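You operate a simulated robot arm through the tools that you are given. There is no shell and no other tool.

You are at the controls of a simulated two-armed robot. One attempt, no reset.

TASK
Lift the strainer from the sink, rinse it clean and seat it again.
Fine: shut the tap. What is to be rubbed or washed off counts as gone when no trace of it is left.

The check looks at the end state, three seconds after you hand in, the way a careful person would. Anything else that was tipped, shoved, dropped, spilled or broken makes it a failure.

THE ROBOT
Two 6-joint arms with two-finger parallel grippers on one trunk, on a base that drives. Base frame: it is fixed to the floor where the robot stands at the start and does not move with it; the origin is under the middle of the robot, x ahead of it, y to its left, z up; the surface under the hand at the start is at about z = 850. Units: mm, rad, N and s.
The left shoulder is at the start at [60, 187, 1165], the right one opposite. With the tool pointing down near the work surface each hand reaches from about 240 to 620 mm from the robot's upright axis, wherever it stands, measured 20 degrees to its own side. Places, roughly: blue tap lever [800, 100, 1100]; waste of the sink [600, 100, 600]. Payload 1.57 kg a hand.
The TCP of each hand is the grasp point between the finger pads, 30 mm short of the fingertips. In the tool frame z runs along the fingers and y along their closing line. The gripper opens to 110 mm. The fingers are 24 mm wide and 12 mm thick; the gripper's body (48 by 112 mm) begins 78 mm behind the TCP.
Orientation is that of the tool frame in the base frame, as [roll, pitch, yaw] about the fixed x, y, z axes, in that order (R = Rz(yaw) Ry(pitch) Rx(roll)). With the fingers straight down and closing along the base's y, the tool's x points along the base's -x, its y along +y and its z along -z.

THE INTERFACE
- The arms move only by the tool nudge_tool. It takes "left_rows", "right_rows" or both (then of equal length, played together; a hand with none holds still); each is a list of rows, each an object of numbers (a shift or turn left out is 0, a gripper value left out holds the last): "x", "y", "z": the shift along the tool's x, y, z in mm; "rx", "ry", "rz": the turn, a rotation vector about the tool's x, y, z in rad; "hand": the opening, from 0 (shut) to 1 (fully open). In form: [{"x": .., "y": .., "z": .., "rx": .., "ry": .., "rz": .., "hand": ..}, ...]. A call has 1 to 20 rows; each row is the pose to reach, as a shift and turn from the pose commanded when the call began, along the tool's axes at that moment. Each row takes 0.2 s and may step no farther than 50 mm and 0.15 rad from the row before; otherwise, or with a gripper value out of range, the whole call is refused. Where a pose cannot be reached the arm comes as near as it can. A force on the tool above 90 N (or 10 N above the force at the start of the call, whichever is more), or a blocked arm, ends the call early, and 0.2 s more pass. Each finger travels about 153 mm/s and halts on what it meets, pressing with about 38 N; the grip force reading is that of the motor and also rises with nothing between the fingers. The clock runs only during rows and for 0.2 s after the last one: add rows that repeat a pose to give the fingers time. The reply holds the time, the measured pose of the TCP, the force on the tool along the base axes, the opening and the grip force, in the units named above and with some noise, with the torque about the TCP (base axes, N m) and any sound that the robot's microphone picked up.
- Cameras (640 x 400 px; columns grow to the right, rows downward): "scene" is now at [17.4, 12.5, 1698.2]; the picture's right is [0.07, -1.00, 0.00], its down [-0.76, -0.05, -0.65] and it looks along [0.64, 0.05, -0.76] (base axes); focal length 296 px, centre (320, 200). "left" rides on the left gripper at [70, -16, -141] in its tool frame; the picture's right is [0.23, 0.97, 0.00], its down [-0.86, 0.20, -0.48] and it looks along [-0.47, 0.11, 0.88] (tool axes); focal length 222 px, centre (320, 200). "right" rides on the right gripper at [70, 16, -141] in its tool frame; the picture's right is [-0.23, 0.97, 0.00], its down [-0.86, -0.20, -0.48] and it looks along [-0.47, -0.11, 0.88] (tool axes); focal length 222 px, centre (320, 200).
- snapshot(camera): a new picture of that camera. It takes no simulated time.
- slide_trunk(by): slides the trunk up (or, below 0, down) by that many mm; the arms and the scene camera ride with it, the base frame stays. It gives what a move gives, with no picture.
- base_move(legs): drives the robot by 1 to 6 legs, each [ahead, left, turn to the left] in mm, mm and rad, along the robot's own axes; the way and the turn of a leg run together, so that a leg with both is an arc; at most 1500 mm and 3.142 rad a leg. The arms and the cameras ride along, it lands a little off, and it stops where it bumps. It gives what a move gives.
- aim_head(pan, tilt): turns the head with the scene camera to pan (to the left, within 1.501 rad either way) and tilt (down, from -0.506 to 1.204), counted from straight ahead of the robot. It gives what a move gives.
- pixel_to_xyz(camera, pixels): for up to 12 pixels [column, row] of the newest picture of that camera ("zoom" is the newest enlarged one), the place [x, y, z] in the base frame of the surface seen there, good to about 2 mm, but the place of the scene camera against the robot may be out by one fixed shift of up to 18 mm in any direction. It takes no simulated time.
- zoom(camera, box): a new picture of the part [left, top, right, bottom] of that camera's present view, enlarged. It takes no simulated time.
- finish_job(): hands the job in; it is judged then, once.

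Unless the task says otherwise, let go and move clear before handing in.

The tools are called after "Request:" as a command line: name --argument value ..., lists and objects as JSON in quotes. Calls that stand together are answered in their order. nudge_tool: Moves the arms, as the interface text tells. Its arguments: {"type":"object","properties":{"left_rows":{"type":"array"},"right_rows":{"type":"array"}},"required":[]} The other tools are called the same way: slide_trunk (by) slides the trunk up or down; base_move (legs) drives the base; aim_head (pan, tilt) turns the head that bears the scene camera; snapshot (camera) takes a picture; pixel_to_xyz (camera, pixels) gives the place of the surface under pixels of a picture; zoom (camera, box) takes an enlarged picture of a part of a camera's view; finish_job () hands the job in.

At the start:

```text
clock: 0.0
left_eef_pos: [352.2, 200.8, 1383.6]
left_ee_rot: [3.141, 0.0, -3.141]
left_contact_force: [-0.6, 0.3, 0.1]
left_ft_torque: [0.0, -0.01, -0.02]
left_opening: 109.7
left_gripper_force: 0.0
right_eef_pos: [328.0, -102.6, 1431.0]
right_ee_rot: [-3.142, -0.001, 3.141]
right_contact_force: [0.3, 0.1, 0.3]
right_ft_torque: [0.0, 0.0, -0.01]
right_opening: 110.3
right_gripper_force: 0.1
trunk travel left (down, up): [-793.0, 197.0]
robot x, y, heading: [1.4, 1.0, 0.001]
head pan, tilt: [0.07, 0.869]
```

scene: 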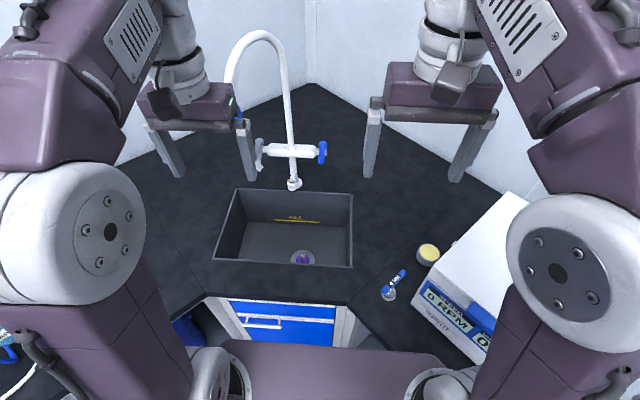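
right: 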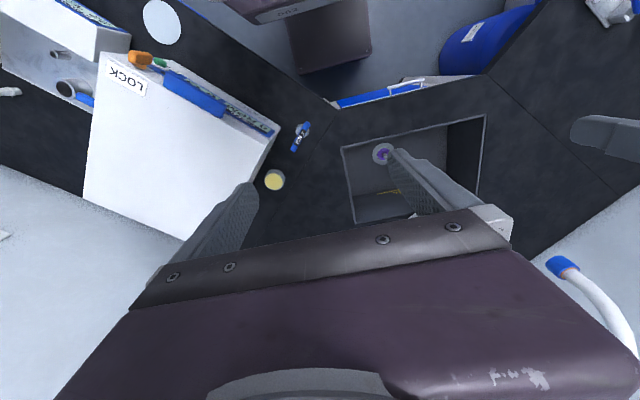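
left: 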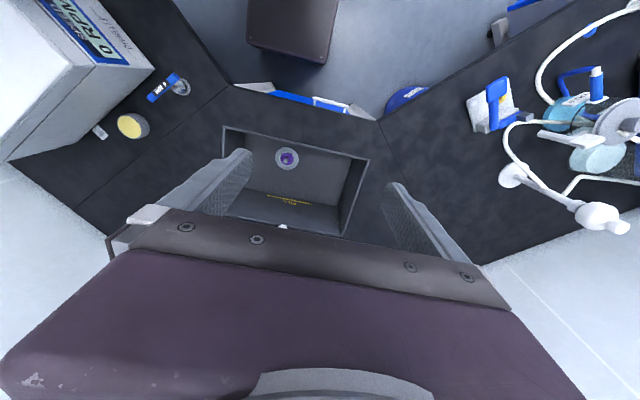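

The scene shows the sink with the strainer, which has purple residue, at about (302,257), and the tap with a blue lever at (323,152). I'll zoom in on both and get their positions.

Request:
zoom --camera "scene" --box '[200, 180, 370, 286]'

Request:
zoom --camera "left" --box '[210, 110, 380, 216]'

Request:
pixel_to_xyz --camera "scene" --pixels '[[302, 257], [323, 152], [294, 185], [280, 240], [235, 190], [352, 195], [213, 260], [352, 266], [292, 150], [260, 155], [260, 35]]'

```text
3.76 times, centred on (285, 233) of scene
```

zoom: 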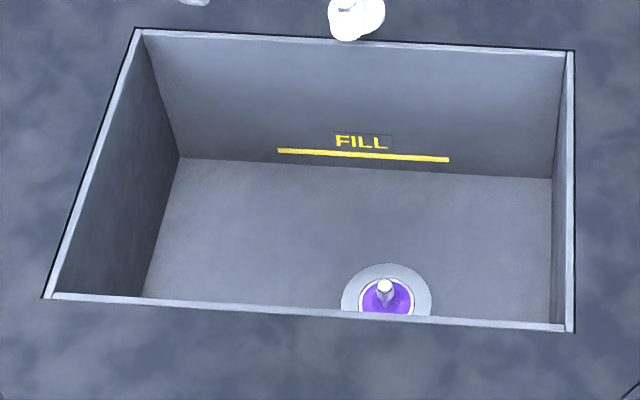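

```text
3.76 times, centred on (295, 163) of left
```

zoom: 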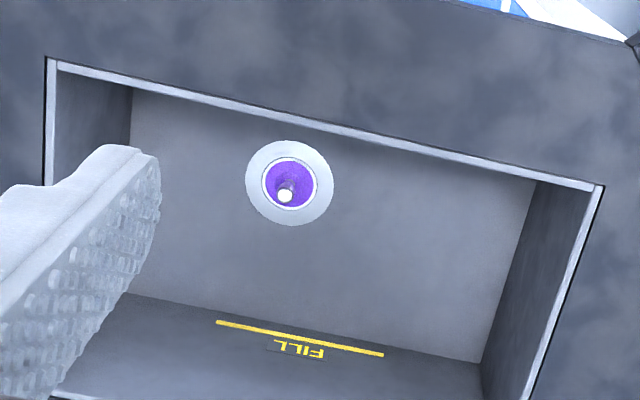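

```text
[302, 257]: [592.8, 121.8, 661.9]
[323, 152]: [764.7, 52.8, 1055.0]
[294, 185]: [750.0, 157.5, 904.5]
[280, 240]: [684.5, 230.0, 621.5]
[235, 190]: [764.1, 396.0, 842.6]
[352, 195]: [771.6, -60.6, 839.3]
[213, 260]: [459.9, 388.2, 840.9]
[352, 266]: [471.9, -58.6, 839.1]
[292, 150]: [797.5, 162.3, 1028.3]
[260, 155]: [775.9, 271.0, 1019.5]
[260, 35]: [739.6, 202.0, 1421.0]
```

The strainer has a small upright peg at zoom (385,290), and its cup is stained purple. Next I'll look closely at the tap and measure the strainer with the wrist camera.

Request:
zoom --camera "scene" --box '[210, 20, 370, 200]'

Request:
zoom --camera "left" --box '[262, 140, 312, 172]'

Request:
pixel_to_xyz --camera "left" --pixels '[[286, 159], [287, 155], [276, 158], [299, 159], [287, 149], [287, 170], [283, 227], [226, 128], [370, 162], [341, 233], [250, 205]]'

```text
2.22 times, centred on (290, 110) of scene
```

zoom: 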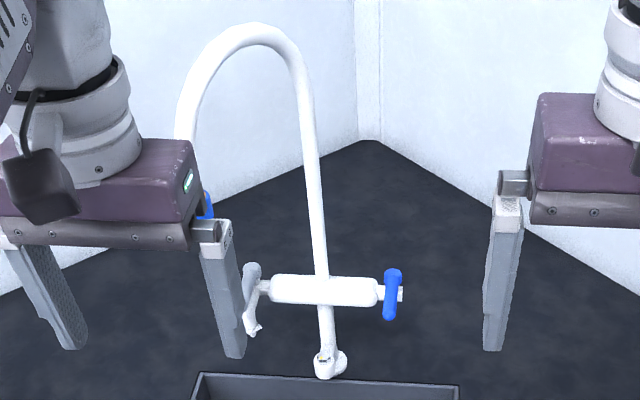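

```text
12.50 times, centred on (287, 156) of left
```

zoom: 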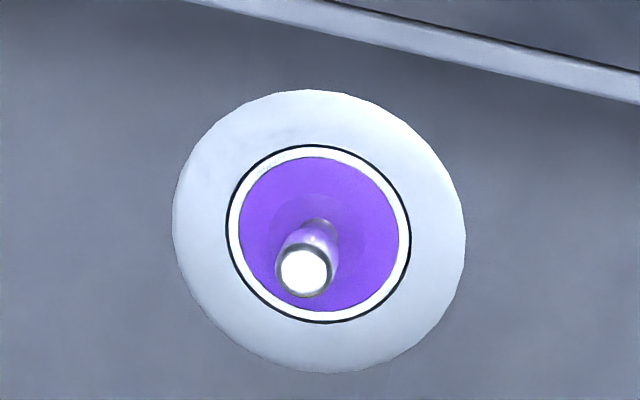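

```text
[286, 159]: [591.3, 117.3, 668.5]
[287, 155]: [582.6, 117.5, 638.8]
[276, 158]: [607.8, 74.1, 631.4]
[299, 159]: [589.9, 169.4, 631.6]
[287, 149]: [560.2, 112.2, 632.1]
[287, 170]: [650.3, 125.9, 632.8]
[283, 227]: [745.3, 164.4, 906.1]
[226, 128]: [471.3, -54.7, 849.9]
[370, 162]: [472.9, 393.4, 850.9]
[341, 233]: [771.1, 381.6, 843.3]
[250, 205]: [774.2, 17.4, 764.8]
```

The wrist camera puts the peg top near (591,117,668) and the sink floor at about z 631. The scene camera reads roughly 10 mm low. Next I'll examine the tap's geometry.

Request:
aim_head --pan 0.15 --tilt 0.6

Request:
zoom --camera "scene" --box '[220, 80, 420, 280]'

Request:
snapshot --camera "scene"

```text
clock: 0.8
left_eef_pos: [353.7, 201.2, 1383.6]
left_ee_rot: [-3.14, -0.001, -3.141]
left_contact_force: [0.2, -0.1, -0.4]
left_ft_torque: [-0.02, 0.01, -0.01]
left_opening: 109.9
left_gripper_force: 0.1
right_eef_pos: [328.1, -102.4, 1431.4]
right_ee_rot: [3.14, 0.0, 3.141]
right_contact_force: [0.6, 0.1, -0.4]
right_ft_torque: [-0.01, -0.03, 0.01]
right_opening: 110.1
right_gripper_force: 0.0
trunk travel left (down, up): [-793.0, 197.0]
robot x, y, heading: [1.6, 2.6, 0.004]
head pan, tilt: [0.15, 0.6]
```

```text
2.00 times, centred on (320, 180) of scene
```

zoom: 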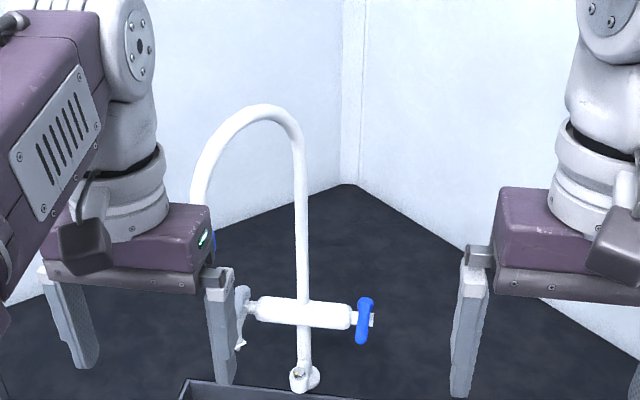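

```text
taken
```

scene: 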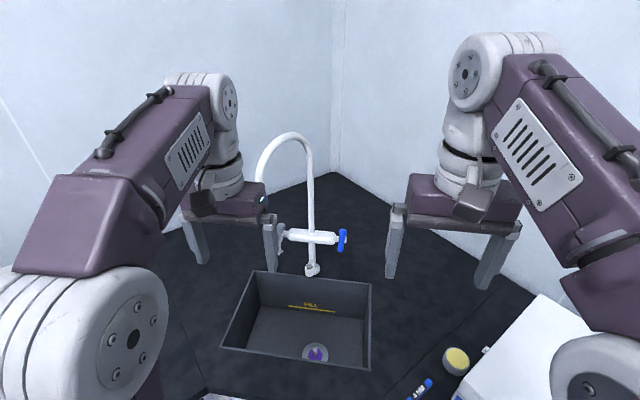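

Request:
zoom --camera "scene" --box '[265, 215, 365, 281]'

Request:
pixel_to_xyz --camera "zoom" --pixels '[[490, 160], [520, 150], [495, 105], [485, 210], [460, 145], [300, 140], [150, 125], [310, 340], [300, 370], [318, 250], [105, 80], [295, 20]]'

Request:
pixel_to_xyz --camera "scene" --pixels '[[311, 200], [302, 140], [285, 135], [262, 165], [312, 220], [266, 195], [312, 265]]'

```text
6.06 times, centred on (315, 248) of scene
```

zoom: 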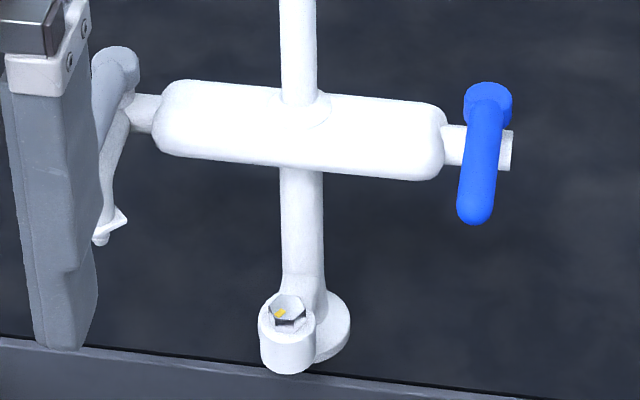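

```text
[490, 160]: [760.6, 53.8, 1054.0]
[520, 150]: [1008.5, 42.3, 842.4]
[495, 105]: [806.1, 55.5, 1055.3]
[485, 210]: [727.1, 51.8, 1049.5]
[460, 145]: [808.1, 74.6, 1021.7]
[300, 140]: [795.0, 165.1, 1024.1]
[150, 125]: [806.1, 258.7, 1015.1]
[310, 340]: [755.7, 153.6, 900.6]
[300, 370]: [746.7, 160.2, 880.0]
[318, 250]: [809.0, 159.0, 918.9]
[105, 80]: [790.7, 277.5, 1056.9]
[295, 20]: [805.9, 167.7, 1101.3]
```

```text
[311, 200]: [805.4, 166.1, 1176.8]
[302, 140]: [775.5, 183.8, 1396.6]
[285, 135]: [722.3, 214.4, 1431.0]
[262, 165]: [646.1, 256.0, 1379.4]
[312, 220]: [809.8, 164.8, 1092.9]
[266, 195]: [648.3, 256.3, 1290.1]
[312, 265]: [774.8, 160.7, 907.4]
```

The vertical column is at about (808,163), and the gooseneck arches forward over the sink, with its outlet hidden behind the left hand. I'll move the left hand aside to see it.

Request:
nudge_tool --left_rows '[{"y": 40}, {"y": 80}, {"y": 120}, {"y": 160}, {"y": 190}]'

Request:
zoom --camera "scene" --box '[220, 120, 380, 290]'

Request:
snapshot --camera "scene"

```text
clock: 2.0
left_eef_pos: [352.8, 392.5, 1382.8]
left_ee_rot: [-3.141, -0.001, -3.14]
left_contact_force: [0.3, 0.4, -1.2]
left_ft_torque: [-0.03, 0.0, -0.01]
left_opening: 110.0
left_gripper_force: 0.1
right_eef_pos: [327.3, -101.6, 1429.2]
right_ee_rot: [-3.14, 0.001, 3.141]
right_contact_force: [-0.2, -0.1, 1.0]
right_ft_torque: [-0.03, 0.01, -0.02]
right_opening: 110.0
right_gripper_force: 0.1
trunk travel left (down, up): [-793.0, 197.0]
robot x, y, heading: [-3.4, -0.3, -0.003]
head pan, tilt: [0.15, 0.6]
```

```text
2.35 times, centred on (300, 205) of scene
```

zoom: 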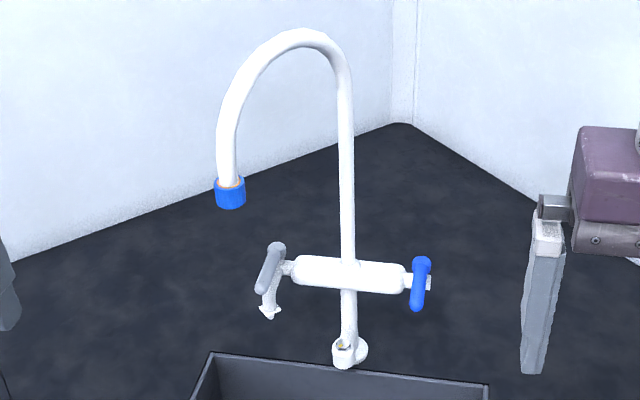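

```text
taken
```

scene: 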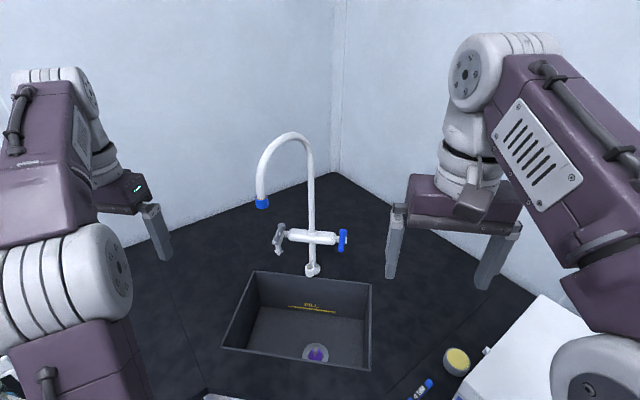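

Request:
zoom --camera "scene" --box '[240, 180, 290, 220]'

Request:
pixel_to_xyz --camera "scene" --pixels '[[262, 205], [262, 200], [256, 202], [267, 203], [342, 240], [278, 232], [278, 252], [290, 137], [305, 236], [335, 238]]'

Request:
zoom --camera "scene" --box '[265, 215, 365, 281]'

```text
10.00 times, centred on (265, 200) of scene
```

zoom: 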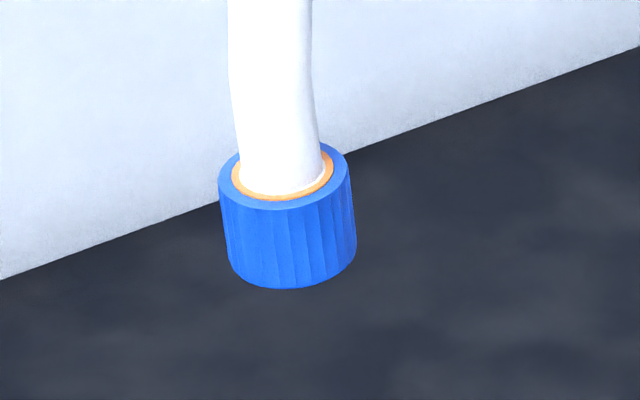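

```text
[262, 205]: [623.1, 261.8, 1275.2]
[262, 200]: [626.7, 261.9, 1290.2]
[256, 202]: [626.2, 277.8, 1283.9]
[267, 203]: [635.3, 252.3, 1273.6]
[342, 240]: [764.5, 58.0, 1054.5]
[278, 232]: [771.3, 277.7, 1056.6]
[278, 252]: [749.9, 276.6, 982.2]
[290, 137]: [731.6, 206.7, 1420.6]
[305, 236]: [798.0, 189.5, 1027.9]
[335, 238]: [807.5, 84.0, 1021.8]
```

```text
6.06 times, centred on (315, 248) of scene
```

zoom: 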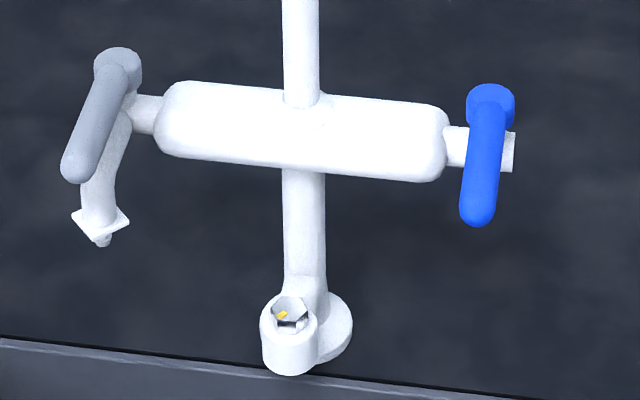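

The spout outlet has a blue cap near (640,262,1275), and the water will fall at about that x,y. The blue lever's hub is at about (806,55) and it points toward me. Before driving closer I'll check how much room the base has.

Request:
aim_head --pan 0.0 --tilt 1.2

Request:
snapshot --camera "scene"

Request:
pixel_to_xyz --camera "scene" --pixels '[[320, 160], [320, 180], [320, 200], [320, 220], [320, 240], [320, 260], [320, 280], [320, 320], [200, 200], [440, 200], [250, 240], [390, 240]]'

```text
clock: 3.0
left_eef_pos: [352.2, 390.9, 1384.3]
left_ee_rot: [-3.141, -0.001, -3.141]
left_contact_force: [-0.2, -0.3, 0.3]
left_ft_torque: [0.0, -0.02, 0.02]
left_opening: 109.9
left_gripper_force: 0.1
right_eef_pos: [328.3, -102.1, 1429.4]
right_ee_rot: [3.141, 0.001, 3.141]
right_contact_force: [0.7, 0.0, -0.6]
right_ft_torque: [-0.02, -0.02, 0.02]
right_opening: 109.9
right_gripper_force: 0.1
trunk travel left (down, up): [-793.0, 197.0]
robot x, y, heading: [0.5, -0.3, -0.001]
head pan, tilt: [0.0, 1.201]
```

```text
taken
```

scene: 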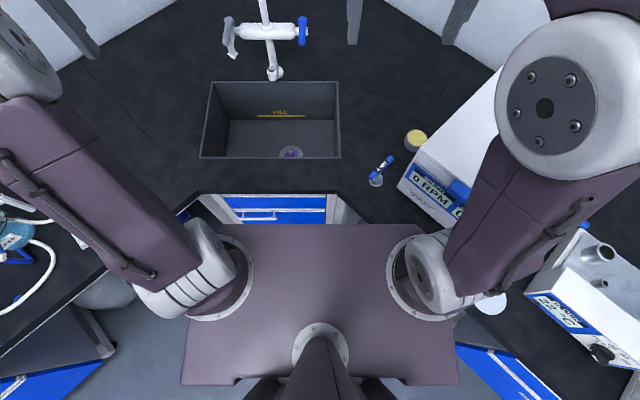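

```text
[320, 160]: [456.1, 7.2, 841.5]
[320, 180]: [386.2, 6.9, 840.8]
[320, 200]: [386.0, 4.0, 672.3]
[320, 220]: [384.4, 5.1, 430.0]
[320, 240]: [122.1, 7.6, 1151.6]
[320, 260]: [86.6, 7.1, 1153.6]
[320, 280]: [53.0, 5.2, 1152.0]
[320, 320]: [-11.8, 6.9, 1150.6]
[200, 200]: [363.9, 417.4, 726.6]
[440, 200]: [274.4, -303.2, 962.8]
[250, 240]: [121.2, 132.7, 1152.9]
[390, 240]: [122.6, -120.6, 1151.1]
```

The counter front is at x≈386 and the trunk front at x≈130. I'll check the side counters that flank the robot before driving forward.

Request:
pixel_to_xyz --camera "scene" --pixels '[[190, 192], [120, 255], [90, 275], [40, 320], [350, 200], [400, 300], [470, 315], [500, 325], [600, 395], [100, 345], [150, 340], [480, 345]]'

Request:
aim_head --pan 0.9 --tilt 1.0

Request:
snapshot --camera "scene"

Request:
aim_head --pan -0.9 --tilt 1.0

Request:
snapshot --camera "scene"

```text
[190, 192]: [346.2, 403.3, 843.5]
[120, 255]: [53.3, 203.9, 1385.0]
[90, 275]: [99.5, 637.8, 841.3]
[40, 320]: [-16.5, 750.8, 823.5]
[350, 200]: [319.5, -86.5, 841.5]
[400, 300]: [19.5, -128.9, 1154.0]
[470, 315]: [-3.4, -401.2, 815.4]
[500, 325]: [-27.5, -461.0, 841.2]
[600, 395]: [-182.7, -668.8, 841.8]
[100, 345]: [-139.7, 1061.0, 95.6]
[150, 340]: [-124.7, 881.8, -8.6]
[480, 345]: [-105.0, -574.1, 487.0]
```

```text
clock: 4.2
left_eef_pos: [351.8, 391.3, 1384.2]
left_ee_rot: [3.141, 0.001, 3.141]
left_contact_force: [0.1, 0.4, 0.3]
left_ft_torque: [-0.02, 0.02, 0.02]
left_opening: 109.8
left_gripper_force: 0.1
right_eef_pos: [327.7, -102.5, 1429.9]
right_ee_rot: [-3.141, 0.001, -3.141]
right_contact_force: [0.2, 0.1, 1.0]
right_ft_torque: [0.03, 0.01, -0.01]
right_opening: 110.2
right_gripper_force: 0.0
trunk travel left (down, up): [-793.0, 197.0]
robot x, y, heading: [-3.1, -0.7, -0.003]
head pan, tilt: [0.901, 1.0]
```

```text
taken
```

scene: 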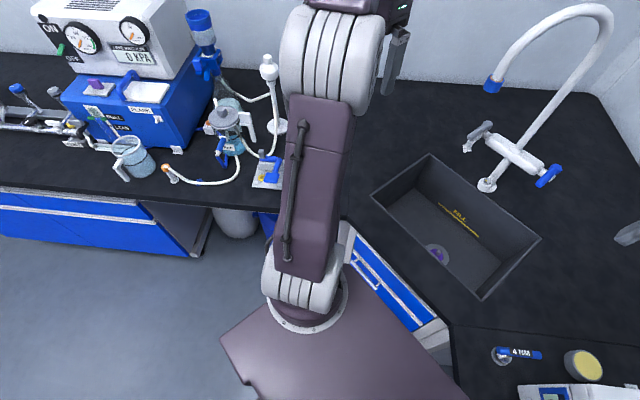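

```text
clock: 6.0
left_eef_pos: [353.4, 391.1, 1384.7]
left_ee_rot: [-3.141, -0.001, 3.141]
left_contact_force: [-0.8, 0.0, -0.3]
left_ft_torque: [0.01, -0.04, 0.0]
left_opening: 110.0
left_gripper_force: 0.1
right_eef_pos: [327.8, -102.6, 1430.0]
right_ee_rot: [-3.141, 0.001, 3.141]
right_contact_force: [-0.7, 0.2, -0.4]
right_ft_torque: [0.02, 0.01, 0.02]
right_opening: 110.1
right_gripper_force: 0.1
trunk travel left (down, up): [-793.0, 197.0]
robot x, y, heading: [-1.8, 1.6, -0.002]
head pan, tilt: [-0.901, 1.0]
```

```text
taken
```

scene: 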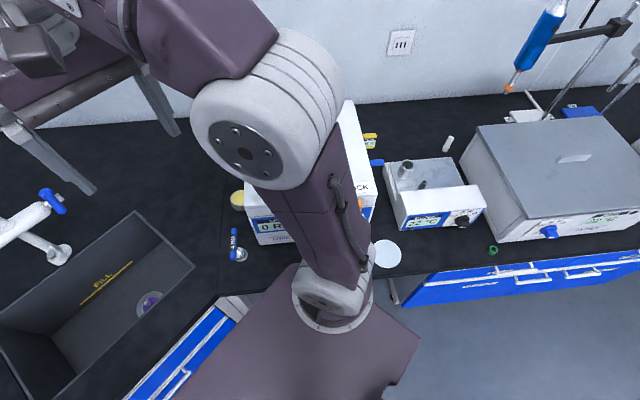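

The side counters run diagonally and the sink is centred near y≈169, so I'll shift left as well as forward. First I'll get the trunk and base extents from the wrist cameras.

Request:
pixel_to_xyz --camera "scene" --pixels '[[418, 340], [385, 390], [290, 268], [190, 385], [250, 295], [400, 275], [240, 305], [200, 320]]'

Request:
snapshot --camera "left"

Request:
snapshot --camera "right"

Request:
pixel_to_xyz --camera "right" --pixels '[[300, 60], [330, 30], [365, 50], [300, 70], [290, 30], [450, 60], [340, 80]]'

```text
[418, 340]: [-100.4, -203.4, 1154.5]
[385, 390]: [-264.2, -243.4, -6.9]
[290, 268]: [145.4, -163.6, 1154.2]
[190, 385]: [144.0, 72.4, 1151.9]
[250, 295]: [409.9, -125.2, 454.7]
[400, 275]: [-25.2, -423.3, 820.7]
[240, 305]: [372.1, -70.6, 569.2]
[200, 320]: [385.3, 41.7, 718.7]
```

```text
taken
```

left: 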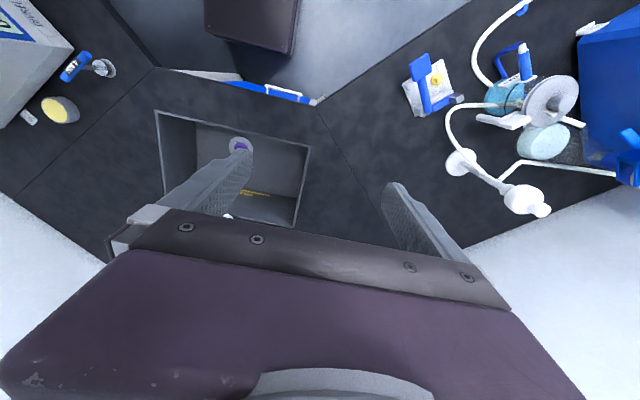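

```text
taken
```

right: 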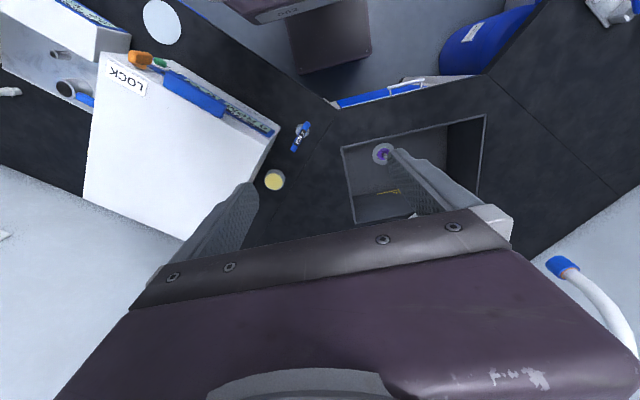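

```text
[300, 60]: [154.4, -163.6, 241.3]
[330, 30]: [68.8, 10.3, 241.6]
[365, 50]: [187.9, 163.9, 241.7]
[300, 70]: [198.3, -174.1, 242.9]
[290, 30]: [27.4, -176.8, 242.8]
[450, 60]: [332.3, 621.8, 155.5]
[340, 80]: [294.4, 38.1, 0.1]
```

The base top is at z≈242, reaches forward to x≈215 and is ±185 wide, so shifting 130 left and 100 forward leaves clearance all round. I'll check the left wall and items, and bring the left hand in a bit, before driving.

Request:
pixel_to_xyz --camera "left" --pixels '[[540, 260], [470, 245], [525, 197], [545, 210], [560, 90], [430, 75], [265, 92], [190, 72], [320, 102]]'

Request:
nudge_tool --left_rows '[{"y": -40, "x": 20}, {"y": -80, "x": 40}, {"y": -120, "x": 60}]'

```text
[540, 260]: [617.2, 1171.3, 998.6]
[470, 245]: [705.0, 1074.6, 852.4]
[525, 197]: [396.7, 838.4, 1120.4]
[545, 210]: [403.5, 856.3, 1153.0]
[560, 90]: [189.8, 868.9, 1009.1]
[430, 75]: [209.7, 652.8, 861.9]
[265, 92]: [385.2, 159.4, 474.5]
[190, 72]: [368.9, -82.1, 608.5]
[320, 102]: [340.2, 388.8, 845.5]
```

```text
clock: 6.8
left_eef_pos: [291.1, 270.7, 1383.6]
left_ee_rot: [-3.141, 0.001, 3.141]
left_contact_force: [0.2, -0.2, 0.8]
left_ft_torque: [0.05, 0.0, 0.01]
left_opening: 109.9
left_gripper_force: 0.1
right_eef_pos: [327.0, -104.2, 1431.1]
right_ee_rot: [-3.14, -0.001, -3.141]
right_contact_force: [0.3, -0.9, -0.2]
right_ft_torque: [0.02, 0.04, -0.01]
right_opening: 110.0
right_gripper_force: 0.1
trunk travel left (down, up): [-793.0, 197.0]
robot x, y, heading: [-4.6, -1.4, -0.001]
head pan, tilt: [-0.901, 1.0]
```

The left wall is well clear and the path is free. I'll drive left first, then forward.

Request:
base_move --legs '[[0, 130, 0], [100, 0, 0]]'

Request:
aim_head --pan 0.0 --tilt 0.9

Request:
snapshot --camera "scene"

Request:
snapshot --camera "left"

Request:
snapshot --camera "right"

```text
clock: 8.8
left_eef_pos: [387.7, 403.5, 1384.2]
left_ee_rot: [3.141, 0.004, -3.141]
left_contact_force: [-0.6, 0.8, 0.0]
left_ft_torque: [-0.04, 0.0, 0.02]
left_opening: 110.2
left_gripper_force: 0.0
right_eef_pos: [424.3, 28.3, 1431.6]
right_ee_rot: [3.141, 0.002, -3.141]
right_contact_force: [-0.6, 0.0, 0.0]
right_ft_torque: [-0.05, -0.02, -0.01]
right_opening: 110.0
right_gripper_force: 0.1
trunk travel left (down, up): [-793.0, 197.0]
robot x, y, heading: [101.1, 130.1, -0.002]
head pan, tilt: [-0.901, 1.0]
```

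```text
clock: 10.0
left_eef_pos: [390.1, 402.0, 1382.2]
left_ee_rot: [3.14, 0.001, 3.141]
left_contact_force: [-0.3, 0.3, 0.1]
left_ft_torque: [-0.03, 0.0, 0.0]
left_opening: 110.0
left_gripper_force: 0.1
right_eef_pos: [427.0, 28.0, 1430.0]
right_ee_rot: [-3.141, 0.001, 3.141]
right_contact_force: [0.1, -0.8, -0.5]
right_ft_torque: [0.02, 0.03, 0.03]
right_opening: 110.1
right_gripper_force: 0.0
trunk travel left (down, up): [-793.0, 197.0]
robot x, y, heading: [98.4, 128.9, -0.001]
head pan, tilt: [0.0, 0.901]
```

```text
taken
```

scene: 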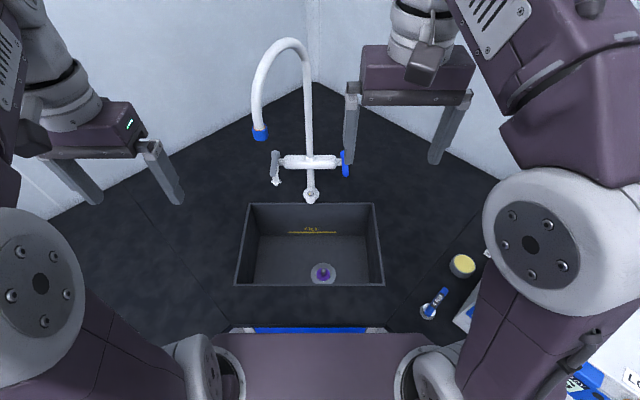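

```text
taken
```

left: 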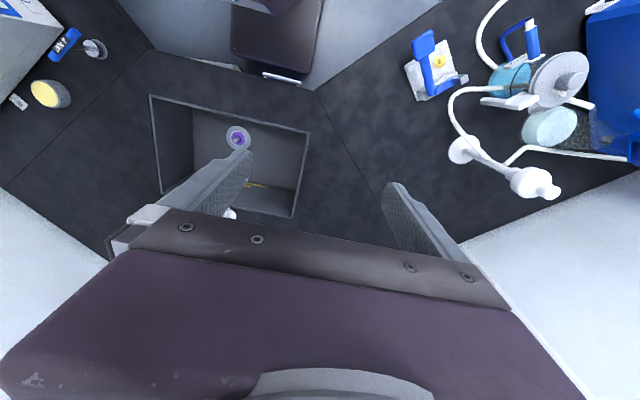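

```text
taken
```

right: 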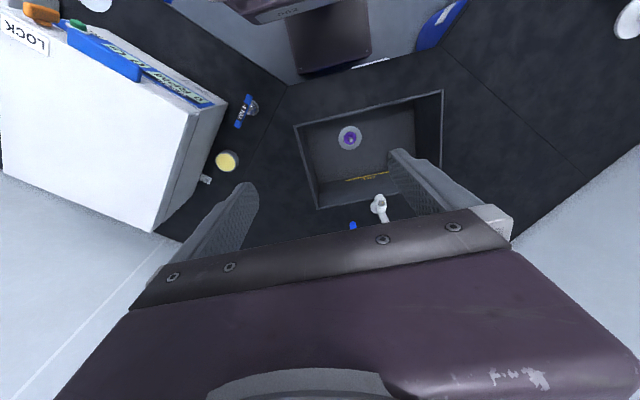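

The robot is now at (98,129) and both hands are clear of everything. I'll check the heights of the arm's elbow and the nearby box before lowering the trunk.

Request:
pixel_to_xyz --camera "scene" --pixels '[[530, 245], [560, 350], [40, 280], [470, 315], [620, 350], [575, 385], [462, 265], [435, 305], [600, 60]]'

Request:
pixel_to_xyz --camera "right" --pixels '[[100, 130], [210, 110], [150, 220], [350, 138], [340, 138], [360, 138], [350, 128], [350, 149], [382, 205], [353, 226], [226, 160]]'

Request:
zoom --camera "right" --box '[325, 122, 375, 154]'

```text
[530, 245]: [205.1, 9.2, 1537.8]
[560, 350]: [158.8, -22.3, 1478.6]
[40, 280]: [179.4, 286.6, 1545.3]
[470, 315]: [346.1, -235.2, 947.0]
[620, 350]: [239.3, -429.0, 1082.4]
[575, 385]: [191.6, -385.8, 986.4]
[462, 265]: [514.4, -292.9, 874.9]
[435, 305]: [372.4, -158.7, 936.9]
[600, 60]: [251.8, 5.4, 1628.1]
```

```text
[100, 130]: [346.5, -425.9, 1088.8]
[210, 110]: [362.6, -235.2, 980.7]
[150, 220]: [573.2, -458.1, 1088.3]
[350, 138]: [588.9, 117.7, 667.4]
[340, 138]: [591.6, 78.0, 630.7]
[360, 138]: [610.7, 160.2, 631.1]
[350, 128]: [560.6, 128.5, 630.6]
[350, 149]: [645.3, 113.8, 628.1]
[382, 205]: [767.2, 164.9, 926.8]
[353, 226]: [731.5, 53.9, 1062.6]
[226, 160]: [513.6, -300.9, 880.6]
```

```text
12.50 times, centred on (350, 138) of right
```

zoom: 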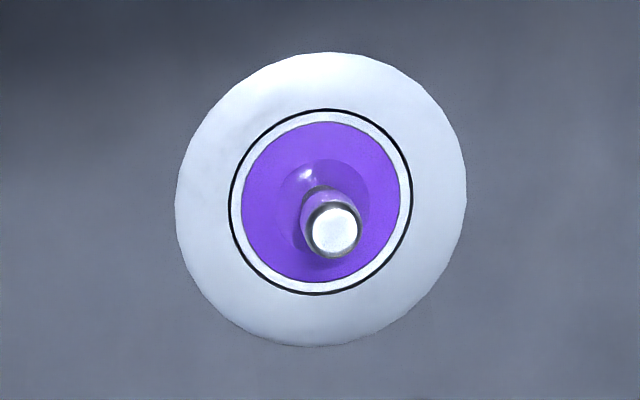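

The elbows are high (z≈1540), so lowering the trunk is safe. I'll query the zoomed pixels to locate the peg precisely.

Request:
pixel_to_xyz --camera "zoom" --pixels '[[335, 230], [335, 215], [335, 252], [315, 230], [355, 230], [305, 180], [320, 170], [260, 200], [380, 200], [237, 200], [405, 200], [320, 290]]'

Request:
slide_trunk --by -200

```text
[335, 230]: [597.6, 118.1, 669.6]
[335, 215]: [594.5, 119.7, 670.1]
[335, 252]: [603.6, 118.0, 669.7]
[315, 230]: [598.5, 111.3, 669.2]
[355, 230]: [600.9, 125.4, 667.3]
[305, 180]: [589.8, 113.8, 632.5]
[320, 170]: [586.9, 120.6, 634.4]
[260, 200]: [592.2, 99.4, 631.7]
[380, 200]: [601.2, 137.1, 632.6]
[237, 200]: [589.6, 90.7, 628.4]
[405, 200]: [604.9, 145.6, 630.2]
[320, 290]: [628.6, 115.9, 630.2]
```

```text
clock: 12.2
left_eef_pos: [391.3, 401.8, 1182.5]
left_ee_rot: [-3.14, -0.002, -3.141]
left_contact_force: [0.8, 0.2, 0.1]
left_ft_torque: [0.02, -0.02, 0.03]
left_opening: 109.8
left_gripper_force: 0.0
right_eef_pos: [427.2, 28.7, 1230.8]
right_ee_rot: [3.14, 0.0, -3.141]
right_contact_force: [-0.6, -0.4, -0.3]
right_ft_torque: [-0.02, 0.01, 0.01]
right_opening: 110.0
right_gripper_force: 0.1
trunk travel left (down, up): [-593.0, 397.0]
robot x, y, heading: [101.2, 131.1, 0.001]
head pan, tilt: [0.0, 0.901]
```

The peg top is at (598.5,118.5,669.5) and the plate lies at z≈632. I'll move the right hand aside, lower the left hand, then swing it over toward the sink.

Request:
nudge_tool --left_rows '[{"z": 45}, {"z": 90}, {"z": 135}, {"z": 180}, {"z": 180, "y": -45}, {"z": 180, "y": -90}, {"z": 180, "y": -135}]' --right_rows '[{"y": -40}, {"y": -80}, {"y": -120}, {"y": -150}, {"y": -150}, {"y": -150}, {"y": -150}]'

Request:
snapshot --camera "scene"

```text
clock: 13.8
left_eef_pos: [390.9, 266.5, 1002.7]
left_ee_rot: [3.141, 0.0, 3.141]
left_contact_force: [0.3, -0.7, 0.1]
left_ft_torque: [0.04, -0.03, 0.04]
left_opening: 110.1
left_gripper_force: 0.1
right_eef_pos: [428.0, -123.2, 1230.1]
right_ee_rot: [3.14, -0.001, -3.14]
right_contact_force: [-0.4, -0.5, 0.3]
right_ft_torque: [0.03, 0.03, 0.02]
right_opening: 110.2
right_gripper_force: 0.1
trunk travel left (down, up): [-593.0, 397.0]
robot x, y, heading: [101.2, 129.5, 0.003]
head pan, tilt: [0.0, 0.901]
```

```text
taken
```

scene: 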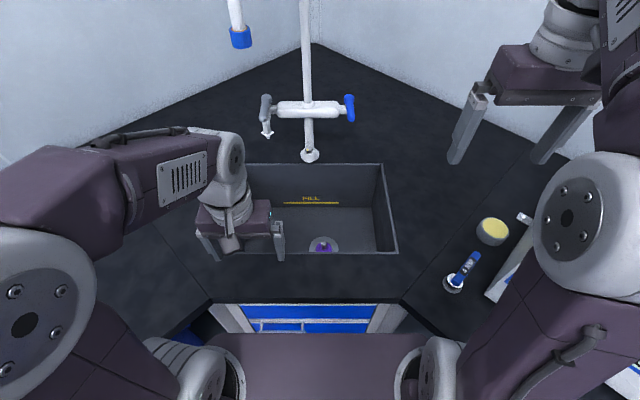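

The left hand is clear and in front of the sink. I'll move it over the strainer, narrowing the opening, and look from there.

Request:
nudge_tool --left_rows '[{"y": -40}, {"y": -80}, {"y": -120}, {"y": -148, "x": -25}, {"y": -148, "x": -70}, {"y": -148, "x": -115}, {"y": -148, "x": -160}, {"y": -148, "x": -207}, {"y": -148, "x": -207, "z": 45}, {"y": -148, "x": -207, "z": 90}, {"y": -148, "x": -207, "z": 135, "hand": 0.45}, {"y": -148, "x": -207, "z": 135, "hand": 0.45}]'

Request:
snapshot --camera "left"

Request:
snapshot --camera "scene"

```text
clock: 16.4
left_eef_pos: [597.3, 119.4, 867.6]
left_ee_rot: [3.14, 0.001, 3.142]
left_contact_force: [0.2, 0.5, 0.2]
left_ft_torque: [0.01, -0.02, 0.01]
left_opening: 49.5
left_gripper_force: 0.0
right_eef_pos: [427.0, -122.8, 1230.5]
right_ee_rot: [-3.141, 0.002, 3.141]
right_contact_force: [-0.3, -0.5, 0.0]
right_ft_torque: [-0.02, -0.01, 0.0]
right_opening: 109.8
right_gripper_force: 0.0
trunk travel left (down, up): [-593.0, 397.0]
robot x, y, heading: [100.6, 129.2, -0.003]
head pan, tilt: [0.0, 0.901]
```

```text
taken
```

left: 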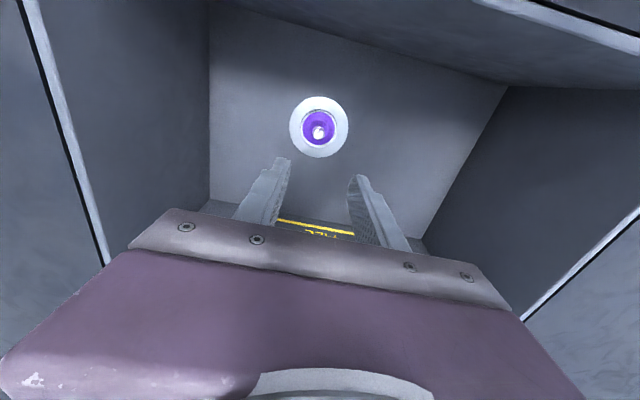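

```text
taken
```

scene: 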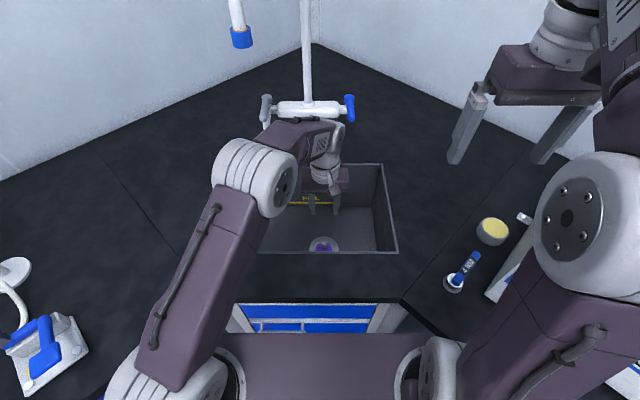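

The TCP is at (597,119,868) above the strainer. I'll zoom with the left camera to refine the peg centre.

Request:
zoom --camera "left" --box '[283, 104, 355, 150]'

Request:
pixel_to_xyz --camera "left" --pixels '[[319, 131], [318, 134], [303, 127], [335, 128], [319, 113], [319, 143], [291, 127], [348, 127], [319, 97], [319, 157]]'

```text
8.70 times, centred on (319, 127) of left
```

zoom: 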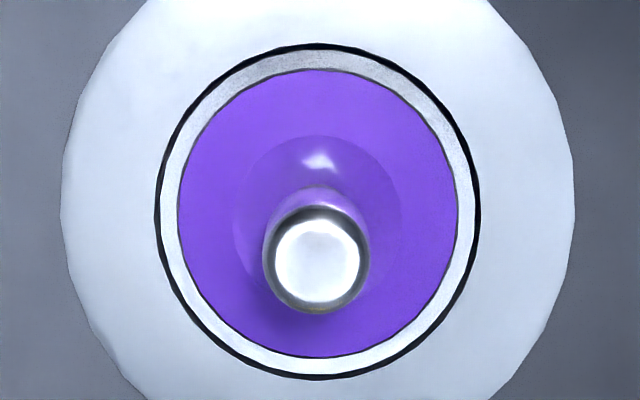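

```text
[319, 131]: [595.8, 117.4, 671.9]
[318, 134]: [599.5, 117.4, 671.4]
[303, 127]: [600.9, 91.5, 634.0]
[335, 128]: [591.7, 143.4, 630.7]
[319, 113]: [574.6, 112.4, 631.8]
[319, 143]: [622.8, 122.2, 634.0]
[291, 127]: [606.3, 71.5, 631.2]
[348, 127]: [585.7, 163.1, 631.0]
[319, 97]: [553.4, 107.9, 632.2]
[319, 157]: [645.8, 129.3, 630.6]
```

The peg centre is about (598.5,118) with its top at z≈671. I'll descend so the fingertips sit just above the plate (TCP z≈670), then close.

Request:
nudge_tool --left_rows '[{"z": 45, "x": -1, "y": -1}, {"z": 90, "x": -1, "y": -1}, {"z": 135, "x": -1, "y": -1}, {"z": 165, "x": -1, "y": -1}, {"z": 185, "x": -1, "y": -1}, {"z": 197, "x": -1, "y": -1}, {"z": 197, "x": -1, "y": -1}]'

Request:
snapshot --camera "left"

Request:
zoom --camera "scene" --box '[260, 150, 410, 260]'

```text
clock: 18.0
left_eef_pos: [599.5, 117.8, 671.9]
left_ee_rot: [3.141, 0.0, -3.139]
left_contact_force: [0.3, -0.5, -0.9]
left_ft_torque: [0.03, -0.01, 0.02]
left_opening: 49.5
left_gripper_force: 0.1
right_eef_pos: [428.7, -121.9, 1229.7]
right_ee_rot: [3.141, 0.0, 3.141]
right_contact_force: [0.9, 0.8, 0.1]
right_ft_torque: [-0.02, 0.0, 0.0]
right_opening: 110.3
right_gripper_force: 0.1
trunk travel left (down, up): [-593.0, 397.0]
robot x, y, heading: [97.9, 131.5, 0.001]
head pan, tilt: [0.0, 0.901]
```

```text
taken
```

left: 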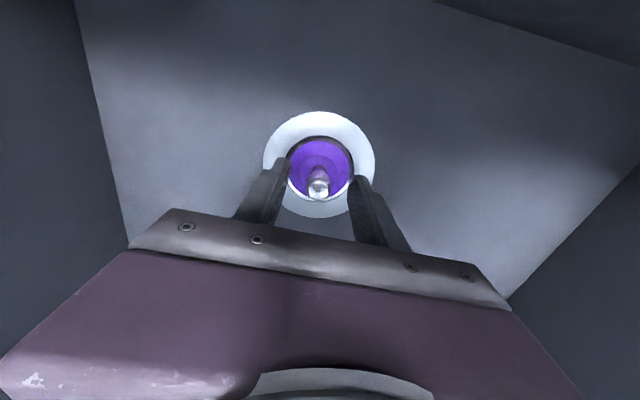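

```text
3.64 times, centred on (335, 205) of scene
```

zoom: 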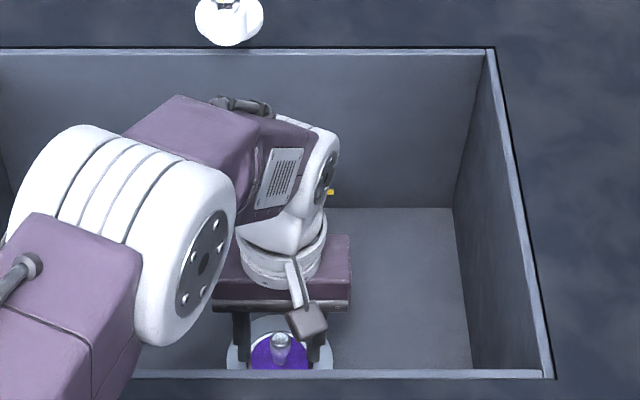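

The fingers straddle the peg, which appears near (318,186). I'll verify its alignment before closing.

Request:
zoom --camera "left" --box '[255, 110, 385, 220]'

Request:
pixel_to_xyz --camera "left" --pixels '[[318, 186], [318, 190], [312, 186], [325, 186], [318, 178], [318, 196]]'

```text
3.64 times, centred on (320, 165) of left
```

zoom: 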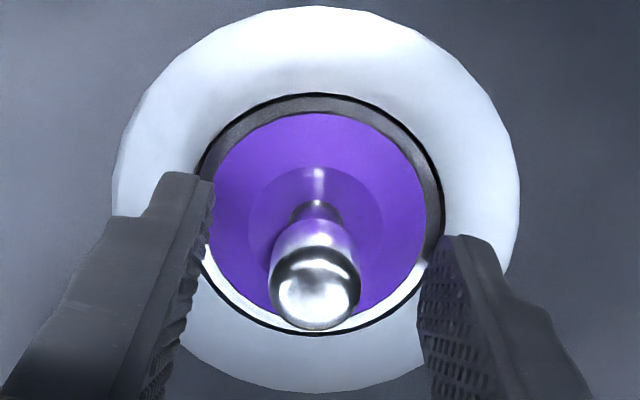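

```text
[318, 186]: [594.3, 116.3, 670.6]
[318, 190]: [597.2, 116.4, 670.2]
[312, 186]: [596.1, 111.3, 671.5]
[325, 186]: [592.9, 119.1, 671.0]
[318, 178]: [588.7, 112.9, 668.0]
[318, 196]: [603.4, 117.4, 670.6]
```

The peg top centre is about (598,117), within 1–2 mm of the TCP. I'll close the gripper.

Request:
nudge_tool --left_rows '[{"hand": 0.2}, {"hand": 0.0}, {"hand": 0.0}, {"hand": 0.0}, {"hand": 0.0}]'

Request:
zoom --camera "left" --box '[255, 110, 385, 220]'

```text
clock: 19.2
left_eef_pos: [599.3, 118.1, 671.8]
left_ee_rot: [-3.14, -0.001, -3.142]
left_contact_force: [-0.5, -0.4, 1.7]
left_ft_torque: [-0.12, -0.02, -0.02]
left_opening: 17.6
left_gripper_force: 32.2
right_eef_pos: [428.6, -121.7, 1229.7]
right_ee_rot: [-3.141, -0.002, 3.141]
right_contact_force: [-0.1, -0.3, -0.3]
right_ft_torque: [-0.01, -0.01, -0.03]
right_opening: 110.1
right_gripper_force: 0.0
trunk travel left (down, up): [-593.0, 397.0]
robot x, y, heading: [97.2, 133.5, 0.001]
head pan, tilt: [0.0, 0.901]
```

```text
3.64 times, centred on (320, 165) of left
```

zoom: 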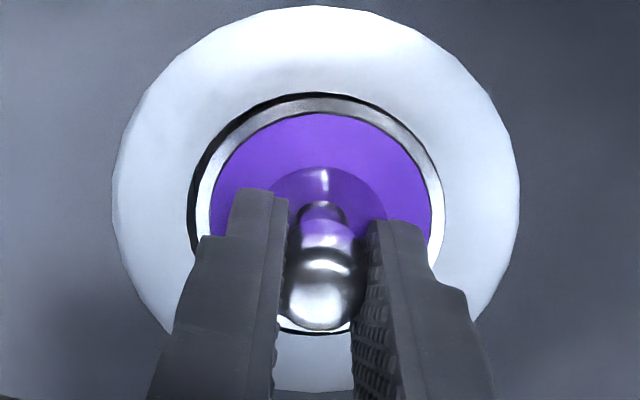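

The peg is gripped at 17.6 mm with 32 N. I'll lift slowly and check.

Request:
nudge_tool --left_rows '[{"z": -10}, {"z": -25}, {"z": -45}, {"z": -80}, {"z": -120}, {"z": -120}]'

Request:
snapshot --camera "left"

Request:
zoom --camera "scene" --box '[260, 130, 410, 260]'

```text
clock: 20.6
left_eef_pos: [598.8, 117.0, 790.7]
left_ee_rot: [-3.141, 0.001, -3.141]
left_contact_force: [-0.3, -0.6, -0.8]
left_ft_torque: [0.0, 0.05, -0.03]
left_opening: 0.3
left_gripper_force: 21.7
right_eef_pos: [428.9, -123.8, 1230.0]
right_ee_rot: [-3.14, -0.001, -3.141]
right_contact_force: [0.5, -0.1, 0.6]
right_ft_torque: [0.02, 0.0, 0.03]
right_opening: 109.7
right_gripper_force: 0.0
trunk travel left (down, up): [-593.0, 397.0]
robot x, y, heading: [97.7, 129.3, -0.003]
head pan, tilt: [0.0, 0.901]
```

```text
taken
```

left: 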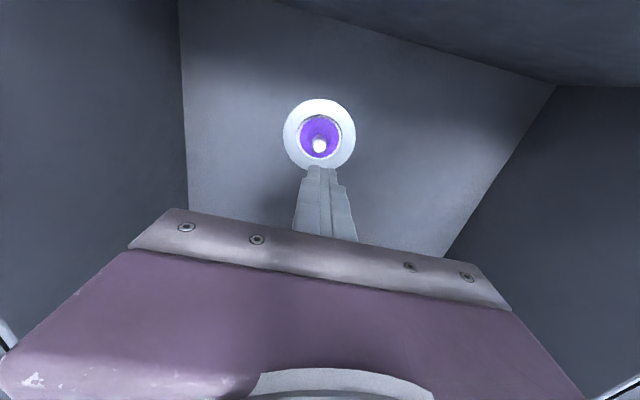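

```text
3.08 times, centred on (335, 195) of scene
```

zoom: 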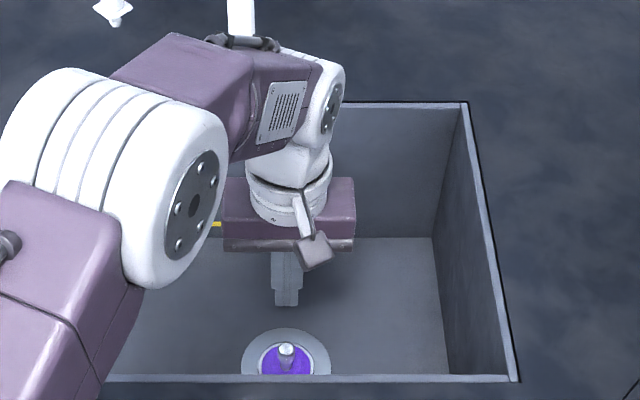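

The grip slipped off: the opening reads 0.3 mm and the strainer is still in its seat. I'll look at the peg's shape more closely.

Request:
zoom --camera "left" --box '[280, 95, 360, 175]'

Request:
zoom --camera "scene" --box '[310, 232, 350, 260]'

Request:
pixel_to_xyz --camera "zoom" --pixels '[[320, 150]]'

Request:
pixel_to_xyz --camera "left" --pixels '[[319, 144], [319, 141], [319, 136], [319, 131], [319, 126], [319, 122], [319, 118], [319, 114], [319, 108], [319, 103]]'

```text
5.00 times, centred on (320, 135) of left
```

zoom: 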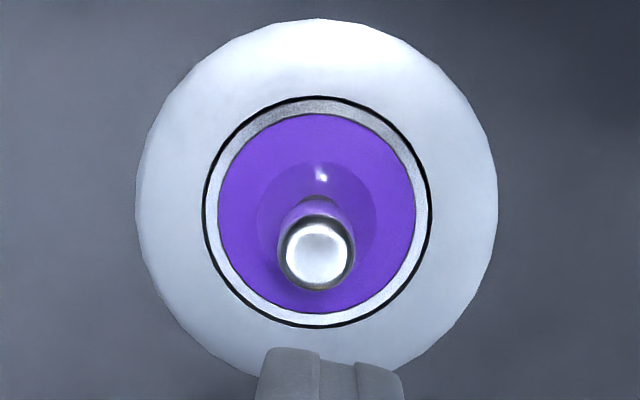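

```text
14.29 times, centred on (330, 246) of scene
```

zoom: 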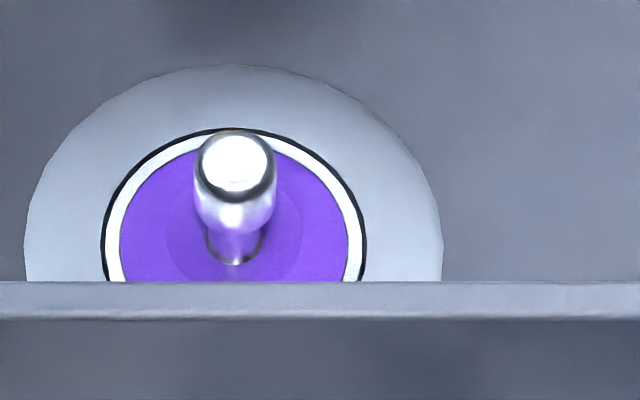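

```text
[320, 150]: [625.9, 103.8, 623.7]
```

```text
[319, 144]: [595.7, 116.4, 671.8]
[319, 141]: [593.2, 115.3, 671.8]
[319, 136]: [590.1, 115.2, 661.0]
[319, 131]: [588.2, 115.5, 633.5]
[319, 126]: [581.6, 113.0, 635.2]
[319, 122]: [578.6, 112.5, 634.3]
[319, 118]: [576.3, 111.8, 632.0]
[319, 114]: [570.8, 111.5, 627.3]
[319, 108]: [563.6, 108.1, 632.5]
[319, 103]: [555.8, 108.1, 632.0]
```

The knob has a wider head with a narrower neck below it, so either the pads only caught the head's top or the strainer is locked or tight in its seat. I'll regrip a little deeper and pull in small steps while watching the force.

Request:
nudge_tool --left_rows '[{"hand": 0.2}, {"hand": 0.4}, {"z": 45, "hand": 0.4}, {"z": 85}, {"z": 110}, {"z": 123}, {"z": 123}, {"z": 123, "hand": 0.1}, {"z": 123, "hand": 0.0}, {"z": 123, "hand": 0.0}, {"z": 123}, {"z": 123}]'

Request:
zoom --camera "left" --box '[255, 110, 385, 220]'

```text
clock: 23.2
left_eef_pos: [599.6, 118.0, 668.2]
left_ee_rot: [-3.141, -0.001, -3.14]
left_contact_force: [-0.4, -5.4, -2.2]
left_ft_torque: [-0.3, 0.01, 0.02]
left_opening: 17.7
left_gripper_force: 32.6
right_eef_pos: [427.6, -123.8, 1230.4]
right_ee_rot: [-3.141, 0.0, -3.14]
right_contact_force: [0.2, 0.3, 0.1]
right_ft_torque: [0.0, -0.02, 0.01]
right_opening: 110.0
right_gripper_force: 0.1
trunk travel left (down, up): [-593.0, 397.0]
robot x, y, heading: [96.6, 128.8, 0.0]
head pan, tilt: [0.0, 0.901]
```

```text
3.64 times, centred on (320, 165) of left
```

zoom: 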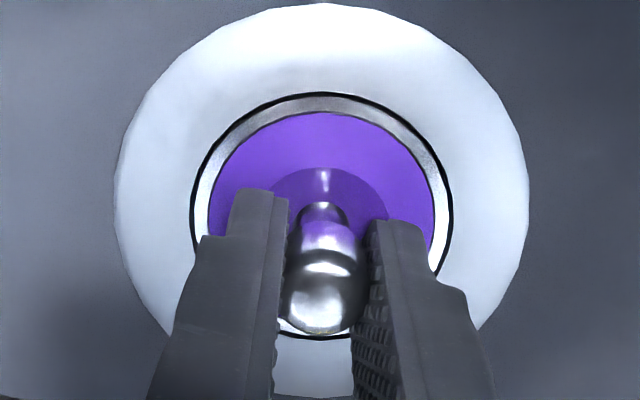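

It grips at 17.7 mm with a slight sideways load (−5 N in y). I'll shift 1 mm to relieve that, then pull up gently.

Request:
nudge_tool --left_rows '[{"y": -1}, {"y": -1, "z": -1}, {"y": -1, "z": -2}, {"y": -1, "z": -3}]'

```text
clock: 24.2
left_eef_pos: [599.2, 118.1, 670.7]
left_ee_rot: [3.141, 0.001, -3.141]
left_contact_force: [-0.1, -0.2, -1.0]
left_ft_torque: [-0.02, -0.01, 0.0]
left_opening: 17.6
left_gripper_force: 31.9
right_eef_pos: [428.2, -121.6, 1229.8]
right_ee_rot: [3.14, -0.001, 3.141]
right_contact_force: [-0.1, -0.3, 0.2]
right_ft_torque: [0.0, 0.02, -0.03]
right_opening: 109.9
right_gripper_force: 0.1
trunk travel left (down, up): [-593.0, 397.0]
robot x, y, heading: [99.3, 129.9, -0.002]
head pan, tilt: [0.0, 0.901]
```

Force is only −1 N in z, so it may be coming up freely. I'll lift another few millimetres and look.

Request:
nudge_tool --left_rows '[{"z": -2}, {"z": -4}, {"z": -6}, {"z": -8}, {"z": -10}]'

Request:
zoom --camera "left" --box '[255, 110, 385, 220]'

Request:
zoom --camera "scene" --box '[290, 195, 370, 260]'

```text
clock: 25.4
left_eef_pos: [599.5, 117.4, 679.3]
left_ee_rot: [-3.141, 0.001, 3.141]
left_contact_force: [-0.2, 0.8, -0.3]
left_ft_torque: [-0.01, -0.01, -0.02]
left_opening: 17.6
left_gripper_force: 32.2
right_eef_pos: [428.1, -122.7, 1230.3]
right_ee_rot: [3.14, 0.0, 3.14]
right_contact_force: [-0.4, 0.2, -0.6]
right_ft_torque: [0.01, 0.0, 0.02]
right_opening: 109.8
right_gripper_force: 0.1
trunk travel left (down, up): [-593.0, 397.0]
robot x, y, heading: [105.2, 132.0, 0.005]
head pan, tilt: [0.0, 0.901]
```

```text
3.64 times, centred on (320, 165) of left
```

zoom: 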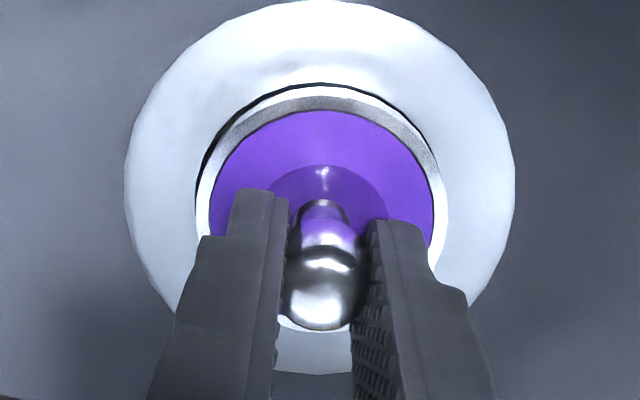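

```text
6.15 times, centred on (330, 228) of scene
```

zoom: 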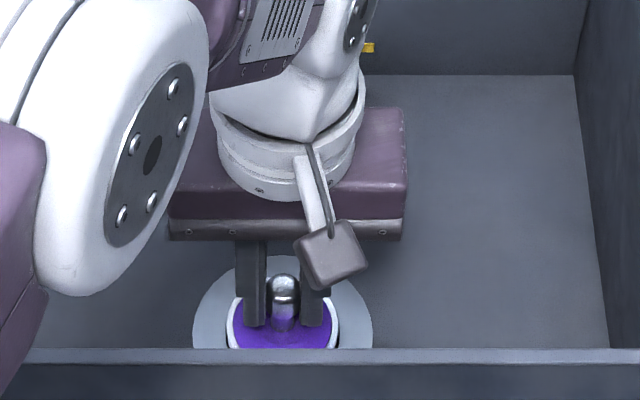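

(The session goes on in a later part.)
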